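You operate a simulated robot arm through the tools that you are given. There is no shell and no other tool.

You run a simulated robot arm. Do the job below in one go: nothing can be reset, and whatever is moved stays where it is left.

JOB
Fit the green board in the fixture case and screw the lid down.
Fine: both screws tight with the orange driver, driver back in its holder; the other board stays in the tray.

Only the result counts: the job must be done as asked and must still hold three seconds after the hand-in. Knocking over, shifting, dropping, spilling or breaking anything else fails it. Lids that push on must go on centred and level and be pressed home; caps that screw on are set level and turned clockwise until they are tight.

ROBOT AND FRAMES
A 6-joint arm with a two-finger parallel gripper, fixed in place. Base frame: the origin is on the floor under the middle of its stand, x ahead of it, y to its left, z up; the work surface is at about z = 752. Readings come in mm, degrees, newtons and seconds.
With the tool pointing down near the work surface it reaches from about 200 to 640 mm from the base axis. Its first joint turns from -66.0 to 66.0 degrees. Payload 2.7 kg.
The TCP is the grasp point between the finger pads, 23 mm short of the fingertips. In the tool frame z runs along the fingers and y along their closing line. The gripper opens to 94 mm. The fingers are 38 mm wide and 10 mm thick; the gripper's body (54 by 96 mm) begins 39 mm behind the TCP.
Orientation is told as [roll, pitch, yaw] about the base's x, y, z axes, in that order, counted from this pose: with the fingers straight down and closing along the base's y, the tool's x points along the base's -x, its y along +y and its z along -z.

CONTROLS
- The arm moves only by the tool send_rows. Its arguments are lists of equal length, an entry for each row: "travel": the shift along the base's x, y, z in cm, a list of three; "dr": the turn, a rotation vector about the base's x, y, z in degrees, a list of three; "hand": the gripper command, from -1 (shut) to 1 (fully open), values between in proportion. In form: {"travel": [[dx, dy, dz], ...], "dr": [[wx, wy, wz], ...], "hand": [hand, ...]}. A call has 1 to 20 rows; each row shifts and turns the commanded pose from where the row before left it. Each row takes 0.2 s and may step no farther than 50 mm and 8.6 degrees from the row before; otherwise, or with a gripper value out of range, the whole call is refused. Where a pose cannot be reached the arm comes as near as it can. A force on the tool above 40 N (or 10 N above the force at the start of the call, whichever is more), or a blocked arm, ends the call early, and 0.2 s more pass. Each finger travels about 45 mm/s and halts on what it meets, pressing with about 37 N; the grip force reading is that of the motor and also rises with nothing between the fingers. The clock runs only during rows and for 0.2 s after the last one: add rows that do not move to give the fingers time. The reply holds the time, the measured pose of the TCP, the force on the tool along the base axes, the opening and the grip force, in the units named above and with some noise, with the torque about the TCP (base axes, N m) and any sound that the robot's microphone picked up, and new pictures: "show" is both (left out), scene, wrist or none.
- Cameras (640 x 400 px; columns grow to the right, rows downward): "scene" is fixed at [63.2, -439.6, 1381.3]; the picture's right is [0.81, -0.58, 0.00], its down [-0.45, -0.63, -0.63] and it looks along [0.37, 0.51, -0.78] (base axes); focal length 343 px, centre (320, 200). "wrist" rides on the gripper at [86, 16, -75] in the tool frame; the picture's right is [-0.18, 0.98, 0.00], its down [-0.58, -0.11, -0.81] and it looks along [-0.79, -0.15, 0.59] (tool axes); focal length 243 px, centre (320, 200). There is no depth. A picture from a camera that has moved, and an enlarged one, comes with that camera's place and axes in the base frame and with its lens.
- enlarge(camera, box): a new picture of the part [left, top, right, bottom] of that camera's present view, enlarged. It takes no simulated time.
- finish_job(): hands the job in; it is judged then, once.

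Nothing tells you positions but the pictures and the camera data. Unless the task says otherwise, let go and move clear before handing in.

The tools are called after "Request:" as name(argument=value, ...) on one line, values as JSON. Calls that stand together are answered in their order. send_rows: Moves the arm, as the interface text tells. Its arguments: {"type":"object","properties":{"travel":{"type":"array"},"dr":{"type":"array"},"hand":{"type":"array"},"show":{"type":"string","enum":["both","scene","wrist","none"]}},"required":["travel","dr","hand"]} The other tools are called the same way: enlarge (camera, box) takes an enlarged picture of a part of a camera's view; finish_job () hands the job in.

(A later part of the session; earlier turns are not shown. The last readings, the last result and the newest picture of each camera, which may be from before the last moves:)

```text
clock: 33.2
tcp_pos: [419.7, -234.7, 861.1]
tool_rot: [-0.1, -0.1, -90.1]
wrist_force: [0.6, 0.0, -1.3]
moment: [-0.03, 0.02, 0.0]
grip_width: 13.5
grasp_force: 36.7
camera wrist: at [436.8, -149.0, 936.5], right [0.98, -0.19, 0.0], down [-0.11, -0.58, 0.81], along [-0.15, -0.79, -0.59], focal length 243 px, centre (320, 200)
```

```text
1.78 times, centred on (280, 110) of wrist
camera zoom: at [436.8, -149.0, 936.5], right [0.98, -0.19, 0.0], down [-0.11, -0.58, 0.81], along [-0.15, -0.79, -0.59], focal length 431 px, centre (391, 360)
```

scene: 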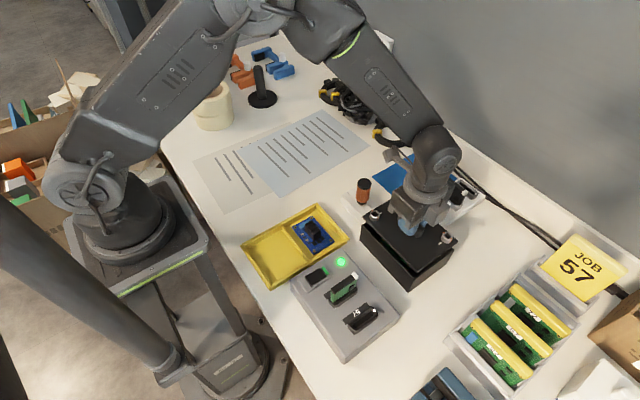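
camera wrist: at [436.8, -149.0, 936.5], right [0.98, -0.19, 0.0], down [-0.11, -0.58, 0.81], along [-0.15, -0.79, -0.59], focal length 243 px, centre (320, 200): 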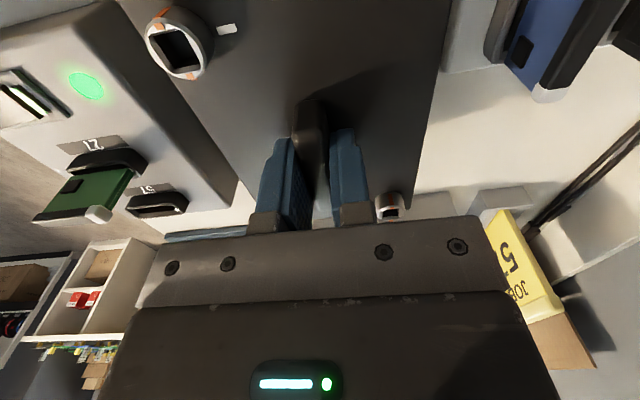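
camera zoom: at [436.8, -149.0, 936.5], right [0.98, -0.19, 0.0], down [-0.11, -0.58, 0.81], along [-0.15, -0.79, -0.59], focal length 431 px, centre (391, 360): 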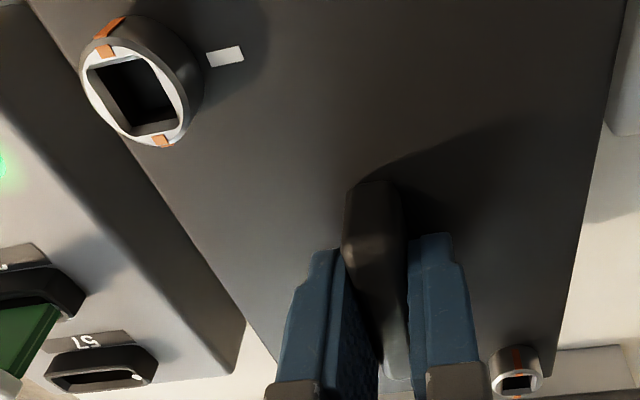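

Request:
send_rows(travel=[[0.04, 0, -0.6], [0, 0, -0.6], [0, 0, 0]], dr=[[0, 0, -0.3], [0, 0, 0], [0, 0, 0]], hand=[-1, -1, -1])

Request:
enlarge(camera="scene", box=[350, 190, 470, 290])

Request:
enlarge(camera="scene", box=[350, 205, 390, 235])

Request:
enlarge(camera="scene", box=[395, 260, 435, 290])

Request:
enlarge(camera="scene", box=[435, 232, 475, 262])

```text
clock: 34.0
tcp_pos: [420.1, -234.5, 849.2]
tool_rot: [-0.1, -0.1, -90.4]
wrist_force: [-0.4, 0.3, -0.3]
moment: [-0.03, -0.01, -0.02]
grip_width: 13.5
grasp_force: 36.9
camera wrist: at [437.4, -149.4, 924.4], right [0.98, -0.19, 0.0], down [-0.11, -0.58, 0.81], along [-0.15, -0.79, -0.59], focal length 243 px, centre (320, 200)
```

scene: 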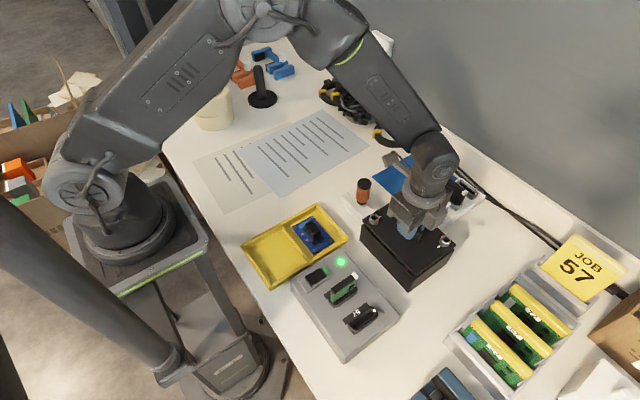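
wrist: 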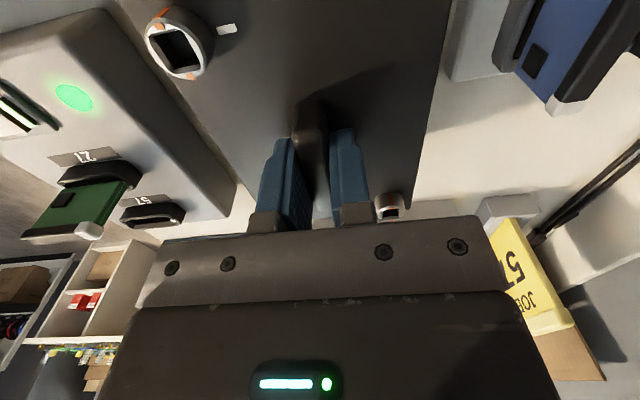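

```text
4.00 times, centred on (410, 240) of scene
camera zoom: at [63.2, -439.6, 1381.3], right [0.81, -0.58, 0.0], down [-0.45, -0.63, -0.63], along [0.37, 0.51, -0.78], focal length 1373 px, centre (-40, 40)
```

zoom: 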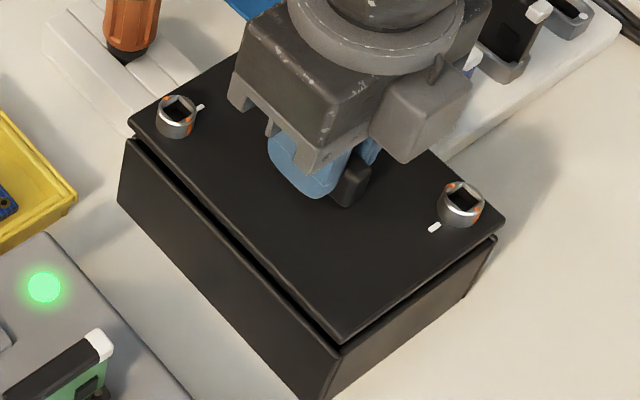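

```text
13.33 times, centred on (370, 220) of scene
camera zoom: at [63.2, -439.6, 1381.3], right [0.81, -0.58, 0.0], down [-0.45, -0.63, -0.63], along [0.37, 0.51, -0.78], focal length 4577 px, centre (-347, -67)
```

zoom: 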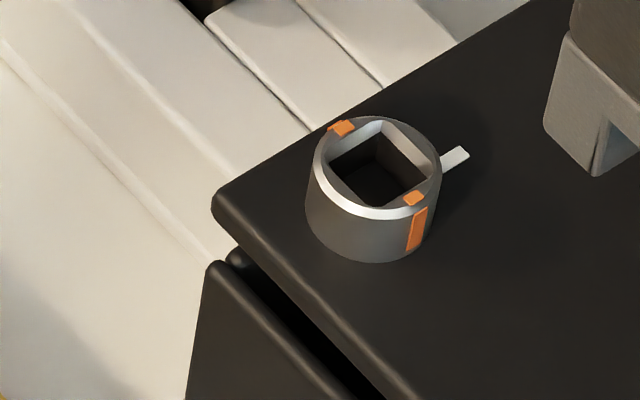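

```text
13.33 times, centred on (415, 275) of scene
camera zoom: at [63.2, -439.6, 1381.3], right [0.81, -0.58, 0.0], down [-0.45, -0.63, -0.63], along [0.37, 0.51, -0.78], focal length 4577 px, centre (-947, -800)
```

zoom: 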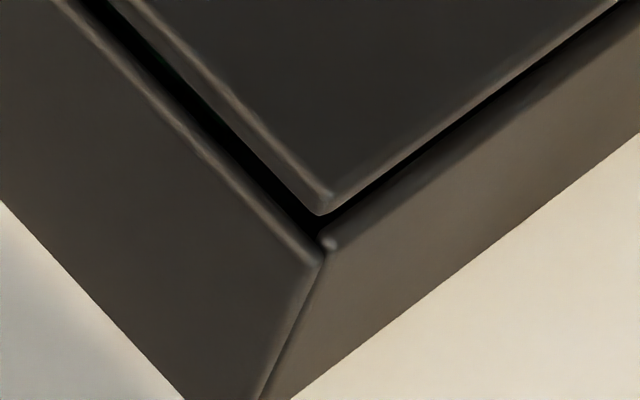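

```text
13.33 times, centred on (455, 247) of scene
camera zoom: at [63.2, -439.6, 1381.3], right [0.81, -0.58, 0.0], down [-0.45, -0.63, -0.63], along [0.37, 0.51, -0.78], focal length 4577 px, centre (-1480, -427)
```

zoom: 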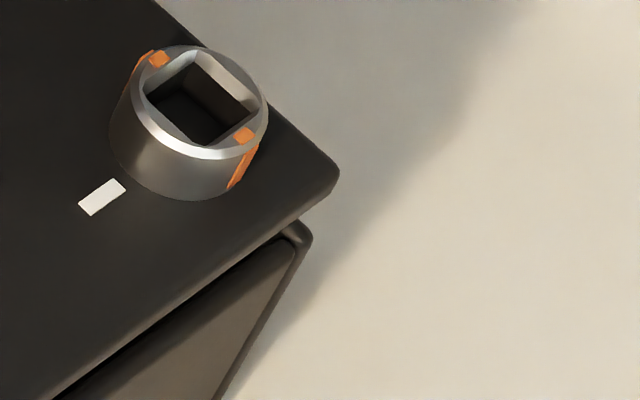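

Request:
send_rows(travel=[[0, 0, -0.4], [0, 0, -0.3], [0, 0, 0]], dr=[[0, 0, 0], [0, 0, 0], [0, 0, 0]], hand=[-1, -1, -1], show="scene")

Request:
enlarge(camera="scene", box=[350, 210, 380, 235])

Request:
enlarge(camera="scene", box=[400, 262, 430, 287])

Request:
enlarge(camera="scene", box=[435, 237, 465, 262])

```text
clock: 34.8
tcp_pos: [421.6, -234.4, 844.2]
tool_rot: [0.0, 0.0, -90.3]
wrist_force: [-0.6, -0.5, 1.3]
moment: [0.11, 0.05, 0.04]
grip_width: 13.2
grasp_force: 37.1
```

scene: 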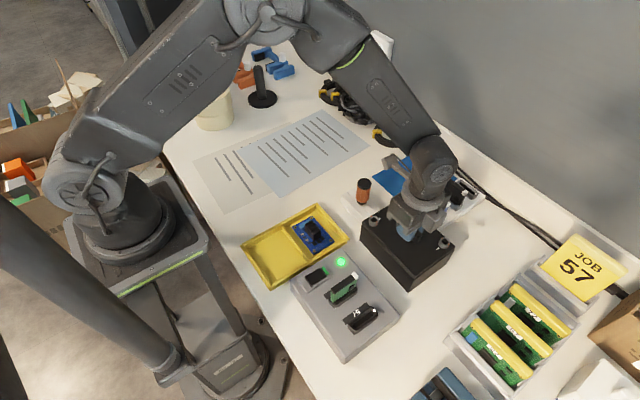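

```text
16.00 times, centred on (365, 222) of scene
camera zoom: at [63.2, -439.6, 1381.3], right [0.81, -0.58, 0.0], down [-0.45, -0.63, -0.63], along [0.37, 0.51, -0.78], focal length 5492 px, centre (-400, -160)
```

zoom: 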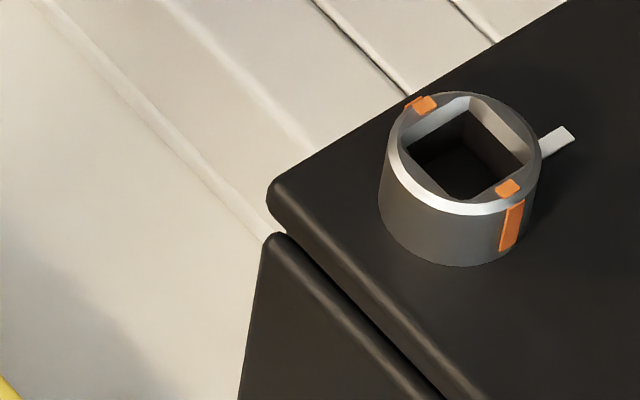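

```text
16.00 times, centred on (415, 274) of scene
camera zoom: at [63.2, -439.6, 1381.3], right [0.81, -0.58, 0.0], down [-0.45, -0.63, -0.63], along [0.37, 0.51, -0.78], focal length 5492 px, centre (-1200, -992)
```

zoom: 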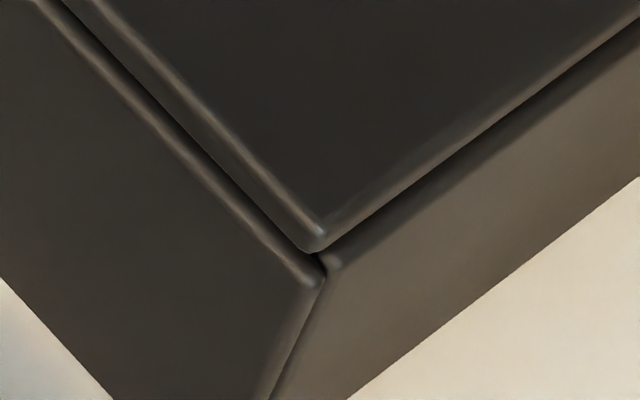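

```text
16.00 times, centred on (450, 250) of scene
camera zoom: at [63.2, -439.6, 1381.3], right [0.81, -0.58, 0.0], down [-0.45, -0.63, -0.63], along [0.37, 0.51, -0.78], focal length 5492 px, centre (-1760, -592)
```

zoom: 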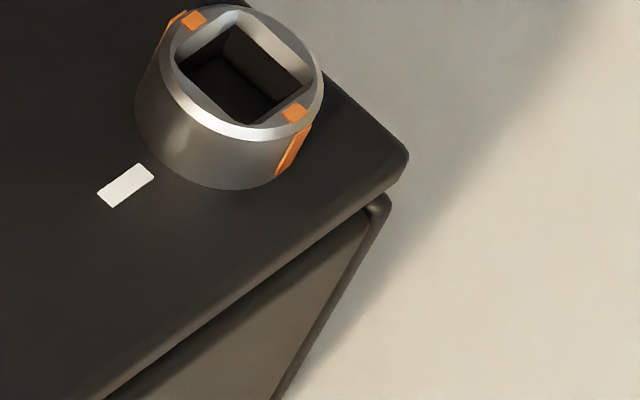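

Request:
send_rows(travel=[[0, 0, -0.15], [0, 0, -0.1], [0, 0, 0]], dr=[[0, 0, 0], [0, 0, 0], [0, 0, 0]], hand=[-1, -1, -1])

Request:
enlarge(camera="scene", box=[350, 210, 380, 235])

Request:
enlarge(camera="scene", box=[400, 262, 430, 287])

Request:
enlarge(camera="scene", box=[435, 237, 465, 262])

```text
clock: 35.6
tcp_pos: [420.8, -235.4, 841.8]
tool_rot: [0.0, -0.2, -90.3]
wrist_force: [-2.1, -6.4, 7.1]
moment: [0.39, -0.05, 0.35]
grip_width: 13.8
grasp_force: 37.2
camera wrist: at [437.6, -149.6, 915.5], right [0.98, -0.19, 0.0], down [-0.11, -0.58, 0.81], along [-0.15, -0.79, -0.59], focal length 243 px, centre (320, 200)
```

scene: 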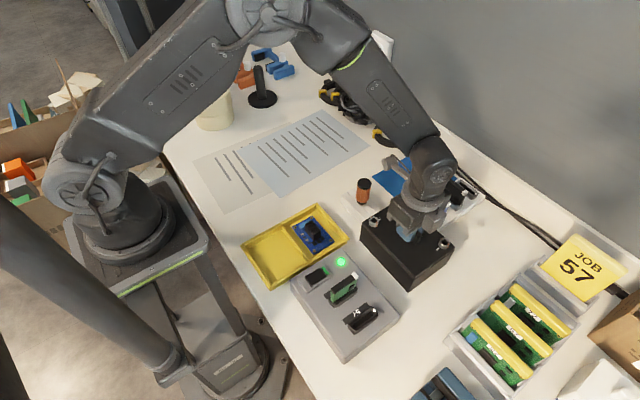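
wrist: 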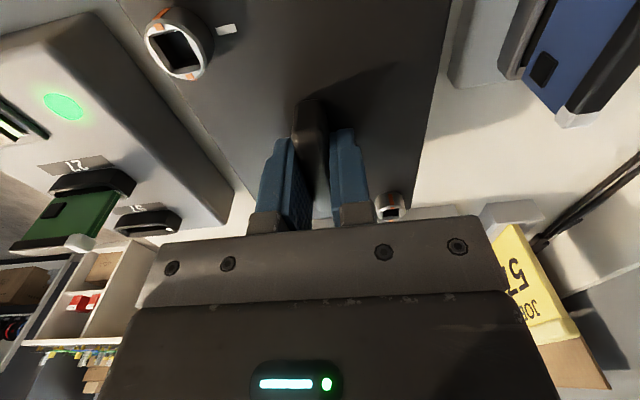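

```text
16.00 times, centred on (365, 222) of scene
camera zoom: at [63.0, -439.7, 1381.2], right [0.81, -0.58, 0.0], down [-0.45, -0.63, -0.63], along [0.37, 0.51, -0.78], focal length 5492 px, centre (-400, -160)
```

zoom: 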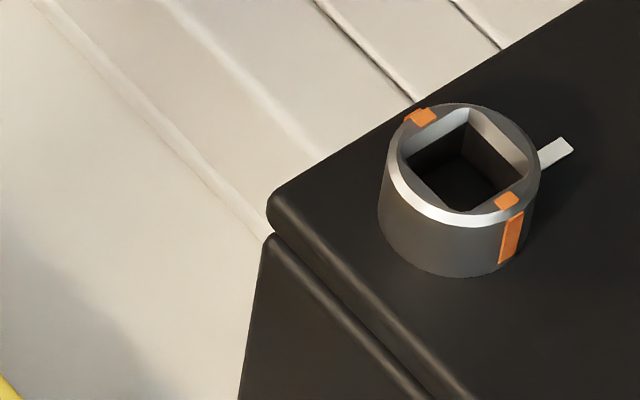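

```text
16.00 times, centred on (415, 274) of scene
camera zoom: at [63.0, -439.7, 1381.2], right [0.81, -0.58, 0.0], down [-0.45, -0.63, -0.63], along [0.37, 0.51, -0.78], focal length 5492 px, centre (-1200, -992)
```

zoom: 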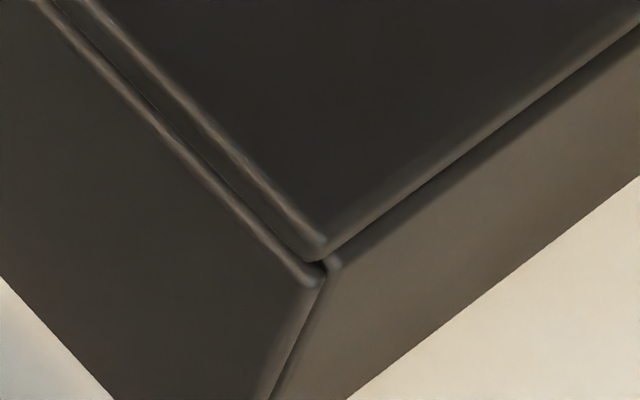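

```text
16.00 times, centred on (450, 250) of scene
camera zoom: at [63.0, -439.7, 1381.2], right [0.81, -0.58, 0.0], down [-0.45, -0.63, -0.63], along [0.37, 0.51, -0.78], focal length 5492 px, centre (-1760, -592)
```

zoom: 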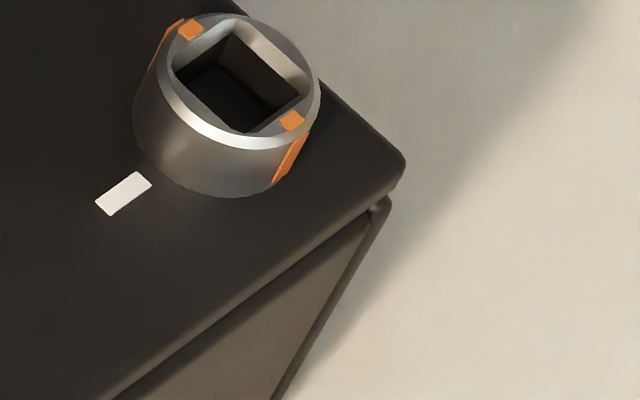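

The lid is touching the rim, with a small sideways force. I'll zoom in hard on the corners to judge the alignment.

Request:
enlarge(camera="scene", box=[354, 218, 370, 228])

Request:
enlarge(camera="scene", box=[408, 270, 424, 280])

Request:
enlarge(camera="scene", box=[446, 243, 462, 253])

Request:
enlarge(camera="wrist", box=[140, 20, 260, 220])

Request:
enlarge(camera="wrist", box=[380, 100, 480, 230])

```text
16.00 times, centred on (362, 223) of scene
camera zoom: at [63.0, -439.7, 1381.2], right [0.81, -0.58, 0.0], down [-0.45, -0.63, -0.63], along [0.37, 0.51, -0.78], focal length 5492 px, centre (-352, -168)
```

zoom: 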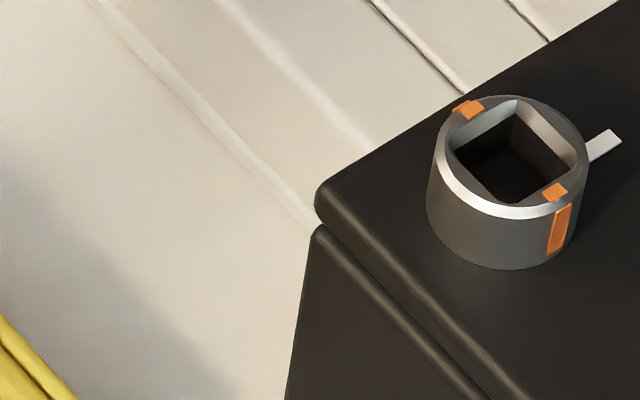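

```text
16.00 times, centred on (416, 275) of scene
camera zoom: at [63.0, -439.7, 1381.2], right [0.81, -0.58, 0.0], down [-0.45, -0.63, -0.63], along [0.37, 0.51, -0.78], focal length 5492 px, centre (-1216, -1000)
```

zoom: 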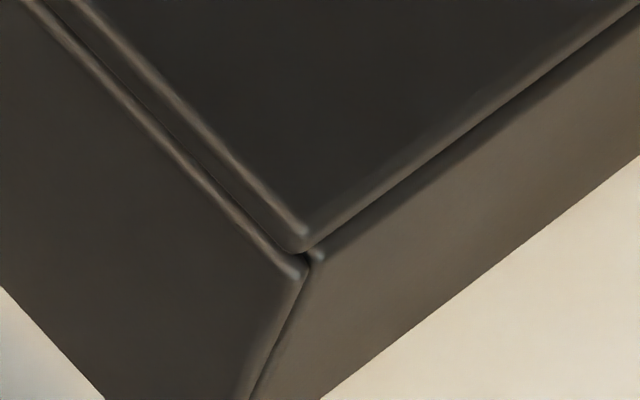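

```text
16.00 times, centred on (454, 248) of scene
camera zoom: at [63.0, -439.7, 1381.2], right [0.81, -0.58, 0.0], down [-0.45, -0.63, -0.63], along [0.37, 0.51, -0.78], focal length 5492 px, centre (-1824, -568)
```

zoom: 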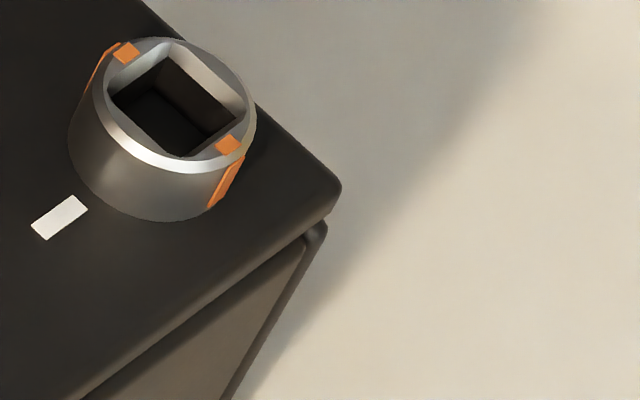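

```text
2.00 times, centred on (200, 120) of wrist
camera zoom: at [437.6, -149.6, 915.5], right [0.98, -0.19, 0.0], down [-0.11, -0.58, 0.81], along [-0.15, -0.79, -0.59], focal length 485 px, centre (560, 360)
```

zoom: 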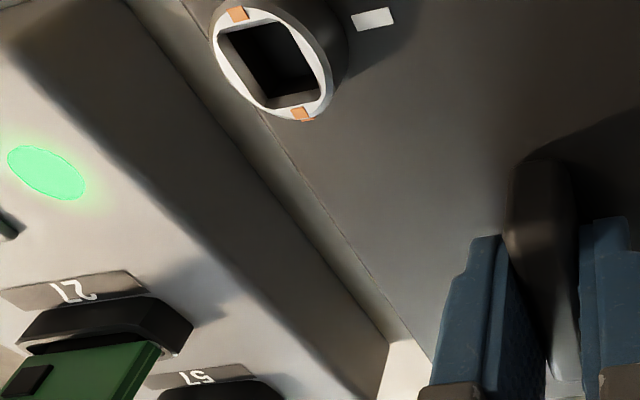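

```text
3.08 times, centred on (430, 165) of wrist
camera zoom: at [437.6, -149.6, 915.5], right [0.98, -0.19, 0.0], down [-0.11, -0.58, 0.81], along [-0.15, -0.79, -0.59], focal length 746 px, centre (-18, 308)
```

zoom: 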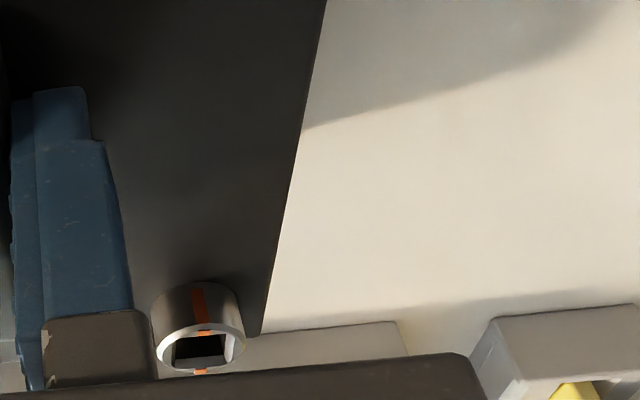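

Request:
send_rows(travel=[[0, 0, 0.1], [0, -0.07, 0], [0, 0, -0.1], [0, 0, 0]], dr=[[0, 0, 0], [0, 0, 0], [0, 0, 0], [0, 0, 0]], hand=[-1, -1, -1, -1], show="wrist")

```text
clock: 36.6
tcp_pos: [421.3, -235.4, 841.9]
tool_rot: [-0.1, 0.0, -90.3]
wrist_force: [-1.3, -0.4, 7.1]
moment: [-0.51, 0.0, 0.06]
grip_width: 13.4
grasp_force: 37.1
camera wrist: at [437.4, -149.8, 915.5], right [0.98, -0.19, 0.0], down [-0.11, -0.58, 0.81], along [-0.15, -0.79, -0.59], focal length 243 px, centre (320, 200)
```

wrist: 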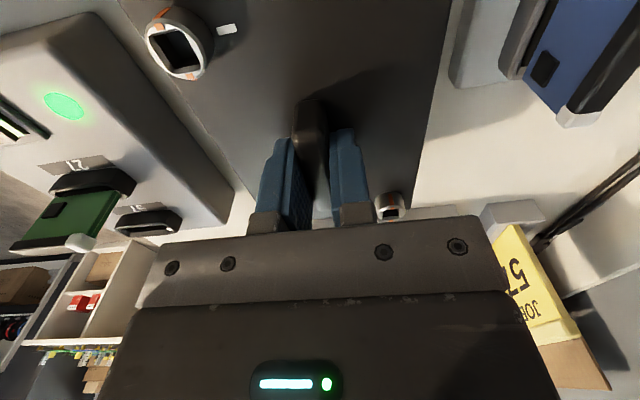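

Request:
send_rows(travel=[[0, 0, -0.1], [0, 0, 0]], dr=[[0, 0, 0], [0, 0, 0]], hand=[-1, -1], show="none")

Request:
enlarge(camera="wrist", box=[100, 0, 460, 220])

Request:
enlarge(camera="scene", box=[354, 218, 370, 228])

Request:
enlarge(camera="scene", box=[408, 270, 424, 280])

Request:
enlarge(camera="scene", box=[446, 243, 462, 253])

```text
clock: 37.2
tcp_pos: [420.5, -234.5, 841.1]
tool_rot: [0.1, -0.1, -90.4]
wrist_force: [-6.8, 4.4, 23.9]
moment: [0.44, 0.07, 0.08]
grip_width: 13.5
grasp_force: 36.9
```

```text
1.78 times, centred on (280, 110) of wrist
camera zoom: at [437.4, -149.8, 915.5], right [0.98, -0.19, 0.0], down [-0.11, -0.58, 0.81], along [-0.15, -0.79, -0.59], focal length 431 px, centre (391, 360)
```

zoom: 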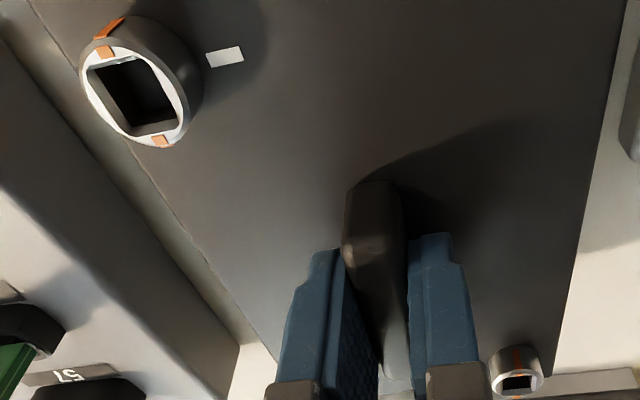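

```text
16.00 times, centred on (362, 223) of scene
camera zoom: at [62.7, -439.3, 1381.4], right [0.81, -0.58, 0.0], down [-0.45, -0.63, -0.63], along [0.37, 0.51, -0.78], focal length 5492 px, centre (-352, -168)
```

zoom: 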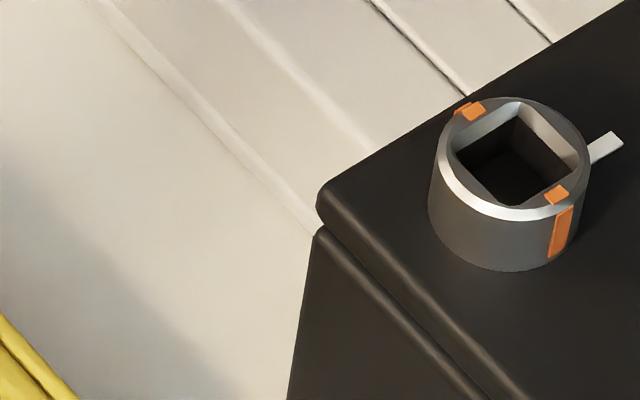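

```text
16.00 times, centred on (416, 275) of scene
camera zoom: at [62.7, -439.3, 1381.4], right [0.81, -0.58, 0.0], down [-0.45, -0.63, -0.63], along [0.37, 0.51, -0.78], focal length 5492 px, centre (-1216, -1000)
```

zoom: 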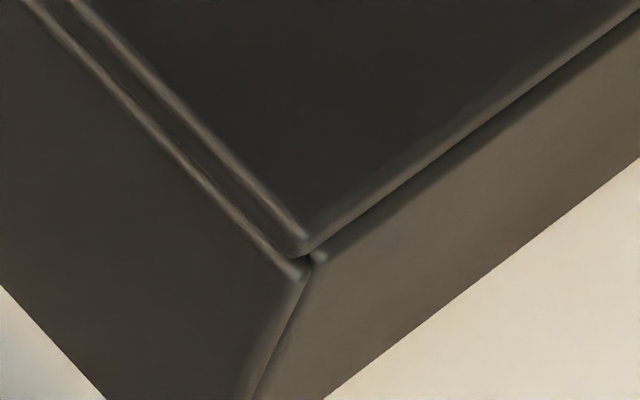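

```text
16.00 times, centred on (454, 248) of scene
camera zoom: at [62.7, -439.3, 1381.4], right [0.81, -0.58, 0.0], down [-0.45, -0.63, -0.63], along [0.37, 0.51, -0.78], focal length 5492 px, centre (-1824, -568)
```

zoom: 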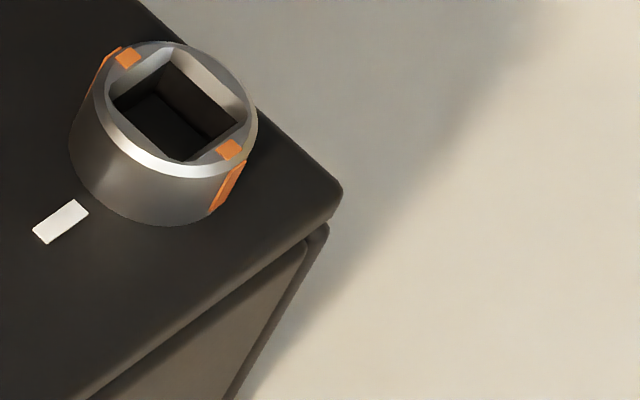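

Request:
send_rows(travel=[[0, 0, 0.15], [-0.07, 0, 0], [0, 0, -0.1], [0, 0, 0]], dr=[[0, 0, 0], [0, 0, 0], [0, 0, 0], [0, 0, 0]], hand=[-1, -1, -1, -1], show="none")

Request:
send_rows(travel=[[0, 0, -0.08], [0, 0, 0]], dr=[[0, 0, 0], [0, 0, 0]], hand=[-1, -1], show="wrist")

Request:
enlarge(camera="scene", box=[354, 218, 370, 228])

Request:
enlarge(camera="scene", box=[408, 270, 424, 280])

Request:
enlarge(camera="scene", box=[446, 243, 462, 253])

```text
clock: 38.2
tcp_pos: [420.1, -234.9, 841.7]
tool_rot: [0.0, -0.2, -90.3]
wrist_force: [1.2, 6.2, 17.5]
moment: [0.54, 0.0, -0.06]
grip_width: 13.5
grasp_force: 36.8
```

```text
clock: 38.8
tcp_pos: [420.8, -236.0, 840.7]
tool_rot: [0.1, -0.2, -90.3]
wrist_force: [0.9, 9.1, 27.9]
moment: [0.22, 0.01, -0.06]
grip_width: 13.5
grasp_force: 37.3
camera wrist: at [437.1, -149.9, 915.2], right [0.98, -0.19, 0.0], down [-0.11, -0.58, 0.81], along [-0.15, -0.79, -0.59], focal length 243 px, centre (320, 200)
```

wrist: 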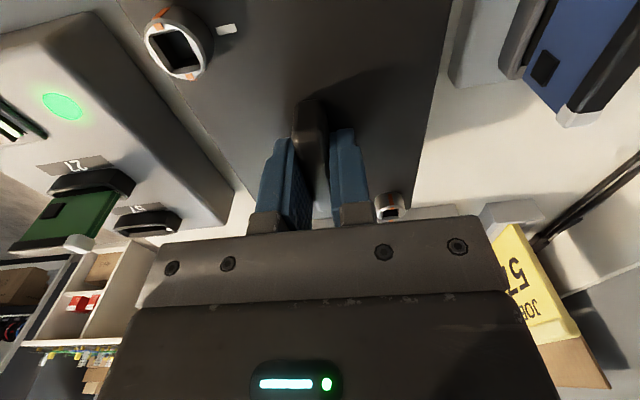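

```text
16.00 times, centred on (362, 223) of scene
camera zoom: at [62.8, -439.2, 1381.4], right [0.81, -0.58, 0.0], down [-0.45, -0.63, -0.63], along [0.37, 0.51, -0.78], focal length 5492 px, centre (-352, -168)
```

zoom: 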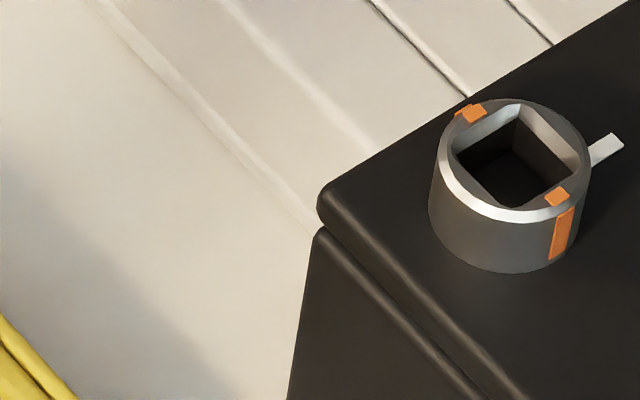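

```text
16.00 times, centred on (416, 275) of scene
camera zoom: at [62.8, -439.2, 1381.4], right [0.81, -0.58, 0.0], down [-0.45, -0.63, -0.63], along [0.37, 0.51, -0.78], focal length 5492 px, centre (-1216, -1000)
```

zoom: 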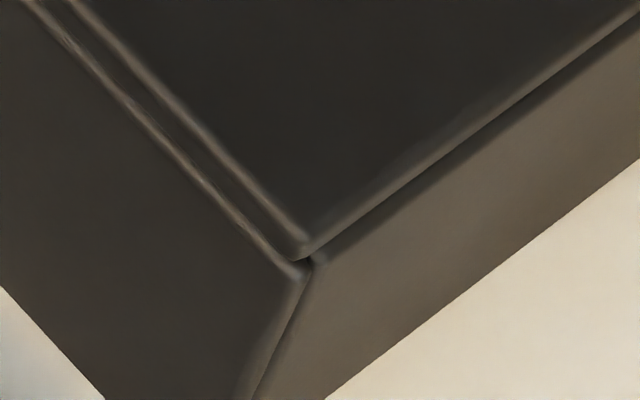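

```text
16.00 times, centred on (454, 248) of scene
camera zoom: at [62.8, -439.2, 1381.4], right [0.81, -0.58, 0.0], down [-0.45, -0.63, -0.63], along [0.37, 0.51, -0.78], focal length 5492 px, centre (-1824, -568)
```

zoom: 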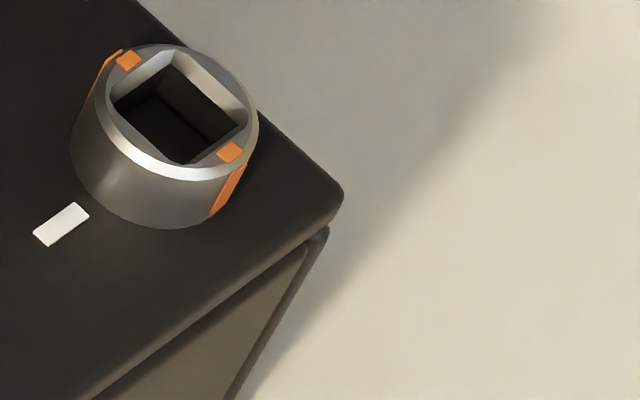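

Request:
send_rows(travel=[[0, 0, 0.1], [0, 0.02, 0.05], [0, 0, 0]], dr=[[0, 0, 0], [0, 0, 0], [0, 0, 0]], hand=[-1, -1, -1], show="none")

```text
clock: 39.6
tcp_pos: [419.2, -235.1, 841.2]
tool_rot: [-0.1, -0.2, -90.2]
wrist_force: [1.7, -2.2, 10.1]
moment: [-0.87, -0.14, 0.22]
grip_width: 13.2
grasp_force: 37.1
```

Request:
send_rows(travel=[[0, 0, 0], [0, 0, 0], [0, 0, 0]], dr=[[0, 0, 0], [0, 0, 0], [0, 0, 0]], hand=[-0.6, -0.4, -0.4], show="wrist")

Request:
enlarge(camera="scene", box=[354, 218, 370, 228])

Request:
enlarge(camera="scene", box=[408, 270, 424, 280])

Request:
enlarge(camera="scene", box=[446, 243, 462, 253])

```text
clock: 40.4
tcp_pos: [419.9, -234.7, 840.7]
tool_rot: [0.0, -0.1, -90.4]
wrist_force: [0.3, -0.3, -0.7]
moment: [-0.03, -0.01, -0.04]
grip_width: 28.5
grasp_force: 0.0
camera wrist: at [436.4, -149.5, 915.3], right [0.98, -0.19, 0.0], down [-0.11, -0.58, 0.81], along [-0.15, -0.79, -0.59], focal length 243 px, centre (320, 200)
```

wrist: 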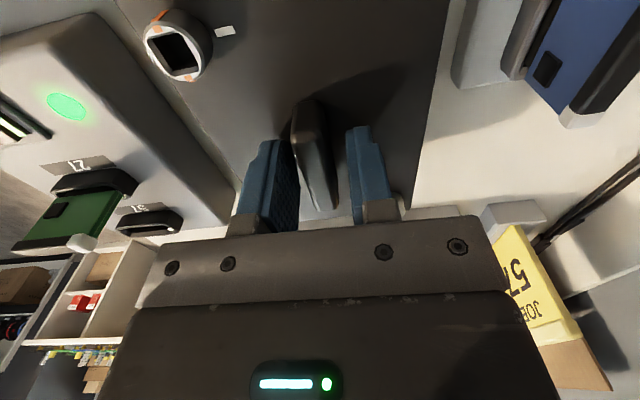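

```text
16.00 times, centred on (362, 223) of scene
camera zoom: at [63.2, -439.6, 1381.3], right [0.81, -0.58, 0.0], down [-0.45, -0.63, -0.63], along [0.37, 0.51, -0.78], focal length 5492 px, centre (-352, -168)
```

zoom: 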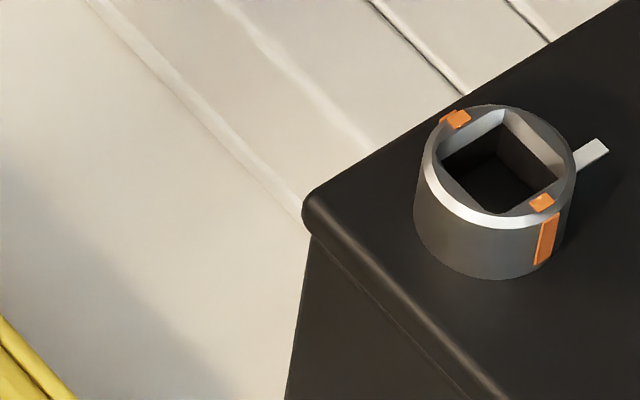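

```text
16.00 times, centred on (416, 275) of scene
camera zoom: at [63.2, -439.6, 1381.3], right [0.81, -0.58, 0.0], down [-0.45, -0.63, -0.63], along [0.37, 0.51, -0.78], focal length 5492 px, centre (-1216, -1000)
```

zoom: 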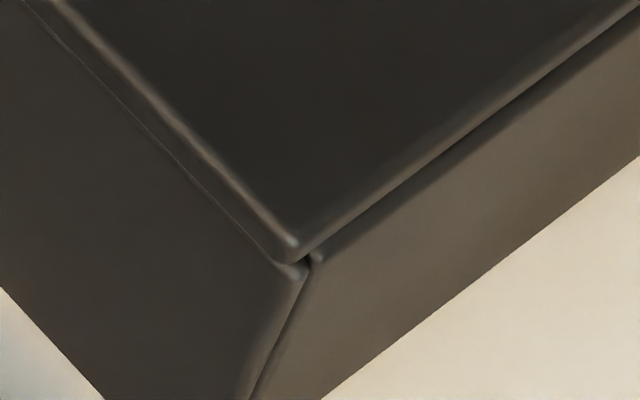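

```text
16.00 times, centred on (454, 248) of scene
camera zoom: at [63.2, -439.6, 1381.3], right [0.81, -0.58, 0.0], down [-0.45, -0.63, -0.63], along [0.37, 0.51, -0.78], focal length 5492 px, centre (-1824, -568)
```

zoom: 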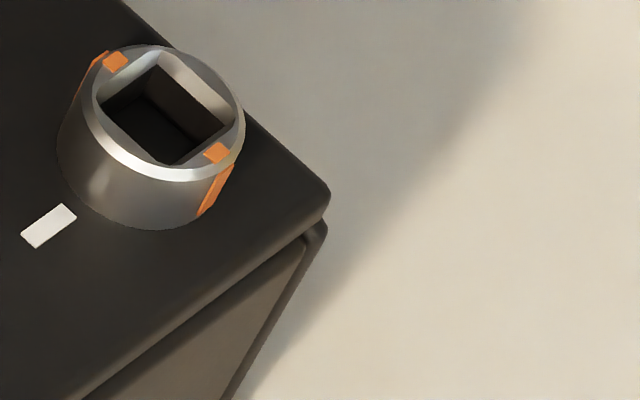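

The lid is down, and x now looks flush. To check y, I'll lift off and look at the +y end with the wrist camera.

Request:
send_rows(travel=[[0, 0, 1.5], [0, 0, 2.5], [0, 3, 2], [0, 4, 0], [0, 4, 0], [0, 3, 0], [0, 0, 0]], dr=[[0, 0, 0], [0, 0, 0], [0, 0, 0], [0, 0, 0], [0, 0, 0], [0, 0, 0], [0, 0, 0]], hand=[-0.4, -0.4, -0.4, -0.4, -0.4, -0.4, -0.4])

Request:
enlarge(camera="wrist", box=[160, 0, 480, 200])

Request:
enlarge(camera="scene", box=[350, 190, 470, 290])

```text
clock: 42.0
tcp_pos: [420.3, -94.8, 901.5]
tool_rot: [-0.1, -0.2, -90.4]
wrist_force: [0.4, 0.3, 0.7]
moment: [-0.02, -0.01, 0.01]
grip_width: 28.1
grasp_force: 0.1
camera wrist: at [436.8, -9.2, 975.3], right [0.98, -0.19, 0.0], down [-0.11, -0.58, 0.81], along [-0.15, -0.79, -0.59], focal length 243 px, centre (320, 200)
```

scene: 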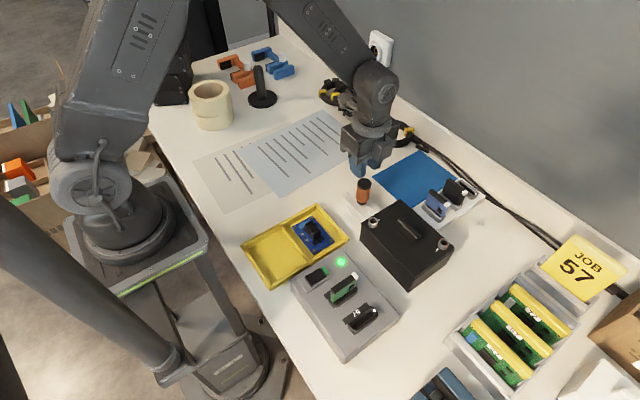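
wrist: 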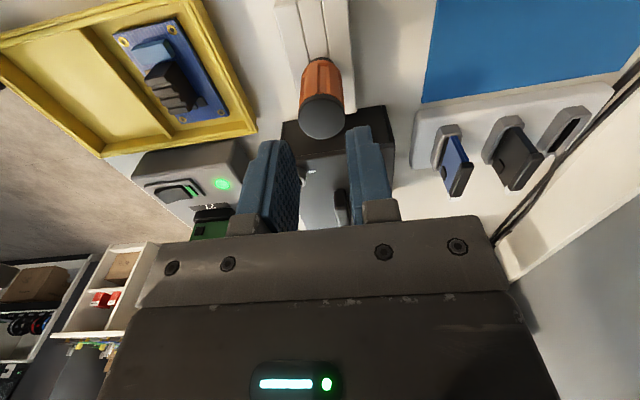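

```text
2.00 times, centred on (320, 100) of wrist
camera zoom: at [436.8, -9.2, 975.3], right [0.98, -0.19, 0.0], down [-0.11, -0.58, 0.81], along [-0.15, -0.79, -0.59], focal length 485 px, centre (320, 400)
```

zoom: 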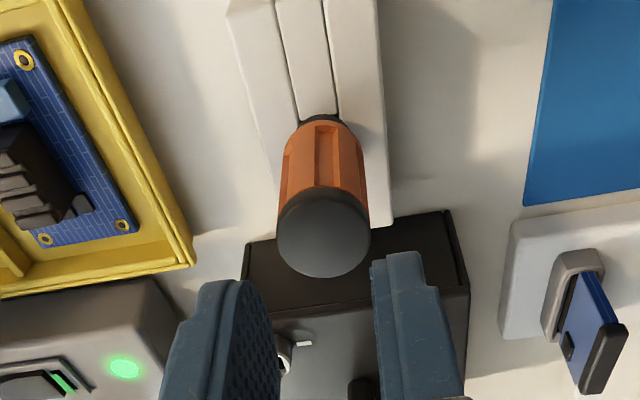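

```text
4.00 times, centred on (410, 240) of scene
camera zoom: at [63.2, -439.6, 1381.3], right [0.81, -0.58, 0.0], down [-0.45, -0.63, -0.63], along [0.37, 0.51, -0.78], focal length 1373 px, centre (-40, 40)
```

zoom: 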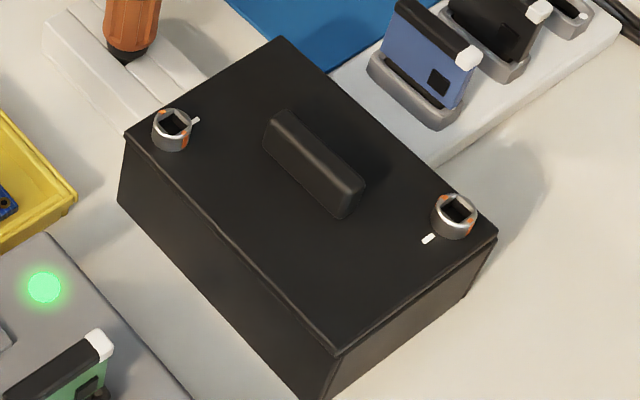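

Request:
enlarge(camera="scene", box=[354, 218, 370, 228])

Request:
enlarge(camera="scene", box=[408, 270, 424, 280])

Request:
enlarge(camera="scene", box=[446, 243, 462, 253])

Request:
enlarge(camera="wrist", box=[270, 90, 410, 200])

```text
16.00 times, centred on (362, 223) of scene
camera zoom: at [63.2, -439.6, 1381.3], right [0.81, -0.58, 0.0], down [-0.45, -0.63, -0.63], along [0.37, 0.51, -0.78], focal length 5492 px, centre (-352, -168)
```

zoom: 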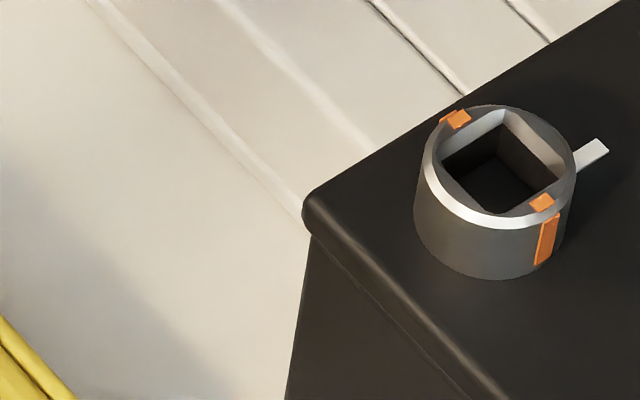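

```text
16.00 times, centred on (416, 275) of scene
camera zoom: at [63.2, -439.6, 1381.3], right [0.81, -0.58, 0.0], down [-0.45, -0.63, -0.63], along [0.37, 0.51, -0.78], focal length 5492 px, centre (-1216, -1000)
```

zoom: 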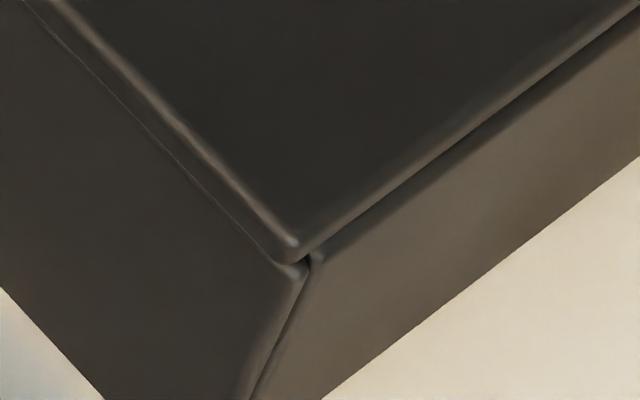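

```text
16.00 times, centred on (454, 248) of scene
camera zoom: at [63.2, -439.6, 1381.3], right [0.81, -0.58, 0.0], down [-0.45, -0.63, -0.63], along [0.37, 0.51, -0.78], focal length 5492 px, centre (-1824, -568)
```

zoom: 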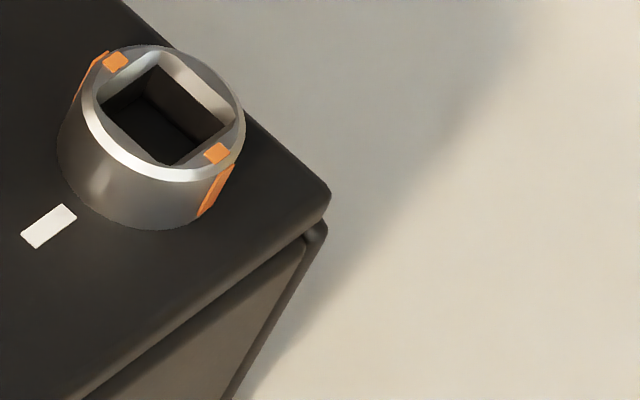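

```text
3.64 times, centred on (340, 145) of wrist
camera zoom: at [436.8, -9.2, 975.3], right [0.98, -0.19, 0.0], down [-0.11, -0.58, 0.81], along [-0.15, -0.79, -0.59], focal length 882 px, centre (247, 400)
```

zoom: 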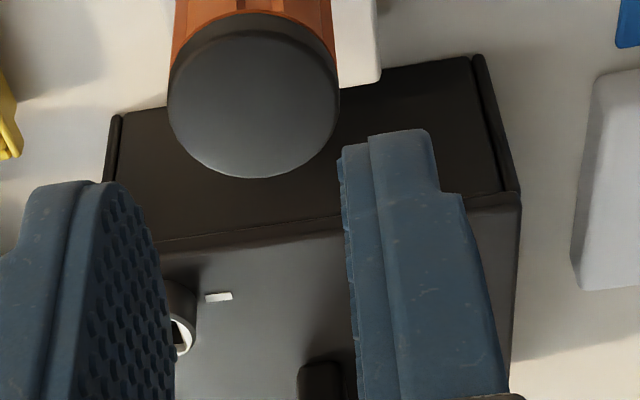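

Request:
enlarge(camera="wrist", box=[375, 105, 405, 140])

Request:
enlarge(camera="wrist", box=[280, 120, 350, 170])

```text
11.43 times, centred on (390, 122) of wrist
camera zoom: at [436.8, -9.2, 975.3], right [0.98, -0.19, 0.0], down [-0.11, -0.58, 0.81], along [-0.15, -0.79, -0.59], focal length 2773 px, centre (-480, 1086)
```

zoom: 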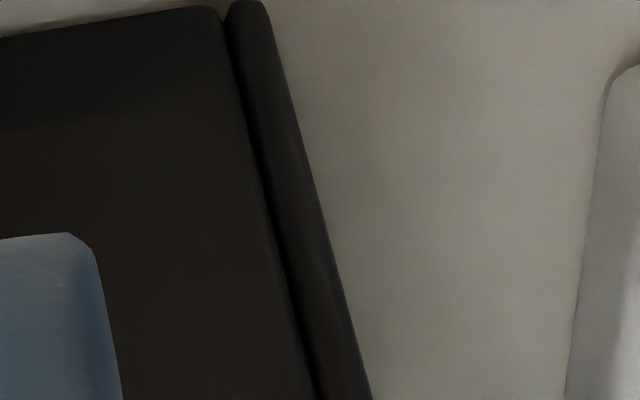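

```text
8.00 times, centred on (315, 145) of wrist
camera zoom: at [436.8, -9.2, 975.3], right [0.98, -0.19, 0.0], down [-0.11, -0.58, 0.81], along [-0.15, -0.79, -0.59], focal length 1941 px, centre (360, 640)
```

zoom: 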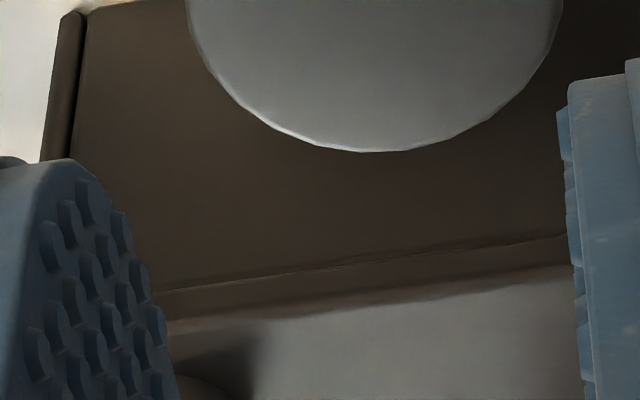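

Request:
enlarge(camera="wrist", box=[375, 132, 415, 157])

Request:
send_rows(travel=[[4, 0, 0], [3, 0, 0], [0, 0, 0]], dr=[[0, 0, 0], [0, 0, 0], [0, 0, 0]], hand=[-0.4, -0.4, -0.4], show="wrist")

Request:
enlarge(camera="wrist", box=[160, 60, 300, 190])

```text
16.00 times, centred on (395, 144) of wrist
camera zoom: at [436.8, -9.2, 975.3], right [0.98, -0.19, 0.0], down [-0.11, -0.58, 0.81], along [-0.15, -0.79, -0.59], focal length 3882 px, centre (-880, 1088)
```

zoom: 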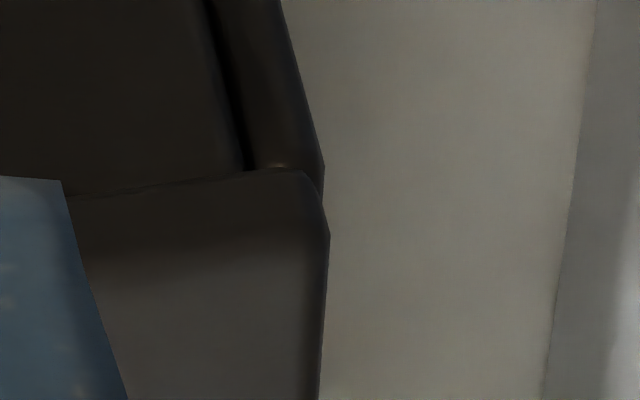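

```text
clock: 42.8
tcp_pos: [491.2, -95.2, 900.1]
tool_rot: [0.0, -0.1, -90.4]
wrist_force: [1.0, 0.5, 0.0]
moment: [0.0, 0.02, 0.0]
grip_width: 27.9
grasp_force: 0.1
camera wrist: at [507.7, -9.1, 975.1], right [0.98, -0.19, 0.0], down [-0.11, -0.58, 0.81], along [-0.15, -0.79, -0.59], focal length 243 px, centre (320, 200)
```

wrist: 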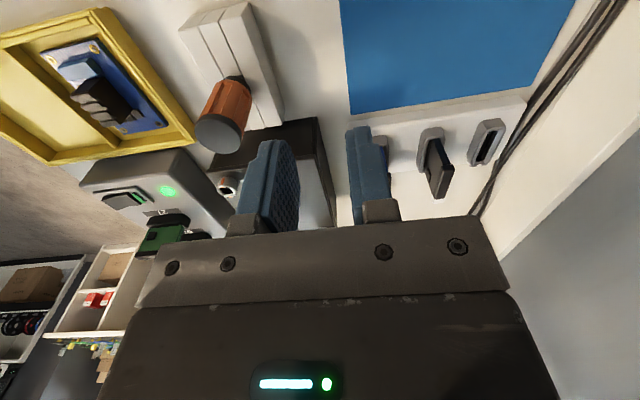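

```text
3.08 times, centred on (230, 125) of wrist
camera zoom: at [507.7, -9.1, 975.1], right [0.98, -0.19, 0.0], down [-0.11, -0.58, 0.81], along [-0.15, -0.79, -0.59], focal length 746 px, centre (597, 431)
```

zoom: 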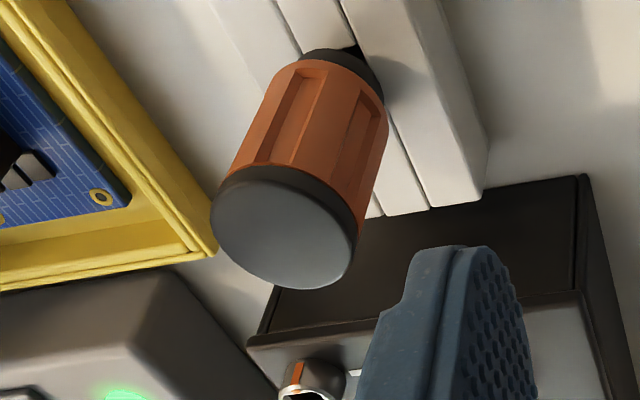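

The lid is flush on all visible sides. The orange marks on the screws sit 90° from the white ticks, so these are probably quarter-turn fasteners. Next I'll turn to yaw 0 and measure both screw positions.

Request:
send_rows(travel=[[-1.3, -0.6, 0.5], [-1.3, -0.6, 0.5], [-1.4, -0.7, 0], [-1.4, -0.7, 0], [-1.4, -0.7, 0], [-1.4, -0.7, 0], [-1.4, -0.7, 0], [-1.4, -0.7, 0], [-1.4, -0.7, 0], [-1.4, -0.7, 0], [-1.3, -0.7, 0], [0, 0, 0]], dr=[[0, 0, 8.3], [0, 0, 8.3], [0, 0, 8.3], [0, 0, 8.3], [0, 0, 8.3], [0, 0, 8.3], [0, 0, 8.3], [0, 0, 8.3], [0, 0, 8.3], [0, 0, 8.3], [0, 0, 7.3], [0, 0, 0]], hand=[-0.4, -0.2, 0, 0, 0, 0, 0, 0, 0, 0, 0, 0])

Request:
enlarge(camera="wrist", box=[120, 0, 440, 200])

```text
clock: 45.4
tcp_pos: [338.8, -169.9, 911.5]
tool_rot: [-0.1, -0.1, -0.1]
wrist_force: [0.7, 1.3, 0.0]
moment: [0.03, -0.02, -0.01]
grip_width: 47.2
grasp_force: 0.0
camera wrist: at [251.8, -155.1, 985.0], right [0.18, 0.98, 0.0], down [0.58, -0.11, 0.81], along [0.79, -0.15, -0.59], focal length 243 px, centre (320, 200)
```

scene: 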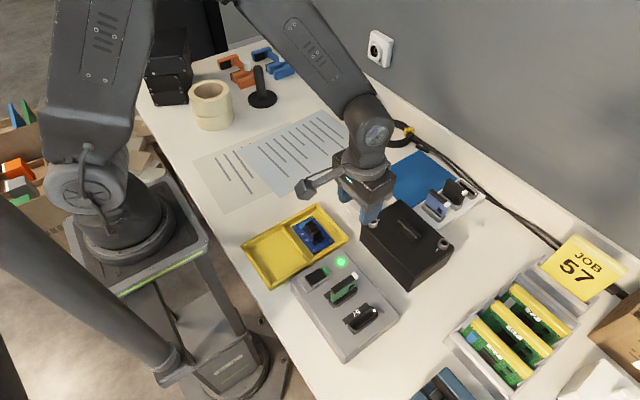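
wrist: 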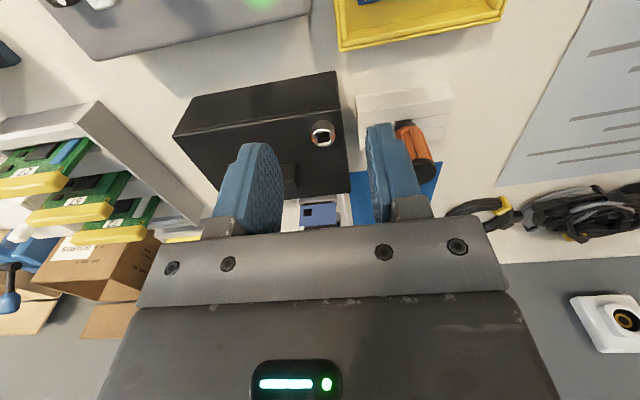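

```text
2.00 times, centred on (280, 100) of wrist
camera zoom: at [251.8, -155.1, 985.0], right [0.18, 0.98, 0.0], down [0.58, -0.11, 0.81], along [0.79, -0.15, -0.59], focal length 485 px, centre (400, 400)
```

zoom: 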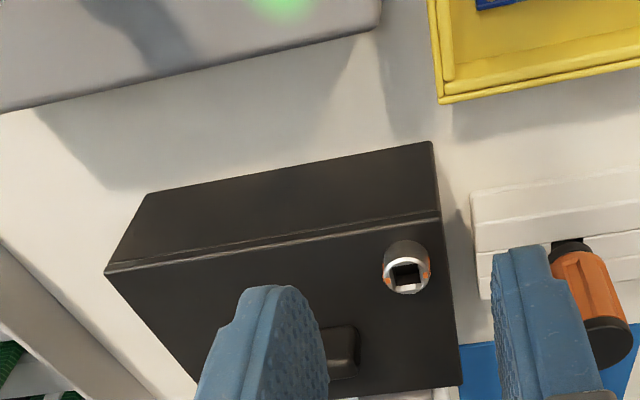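

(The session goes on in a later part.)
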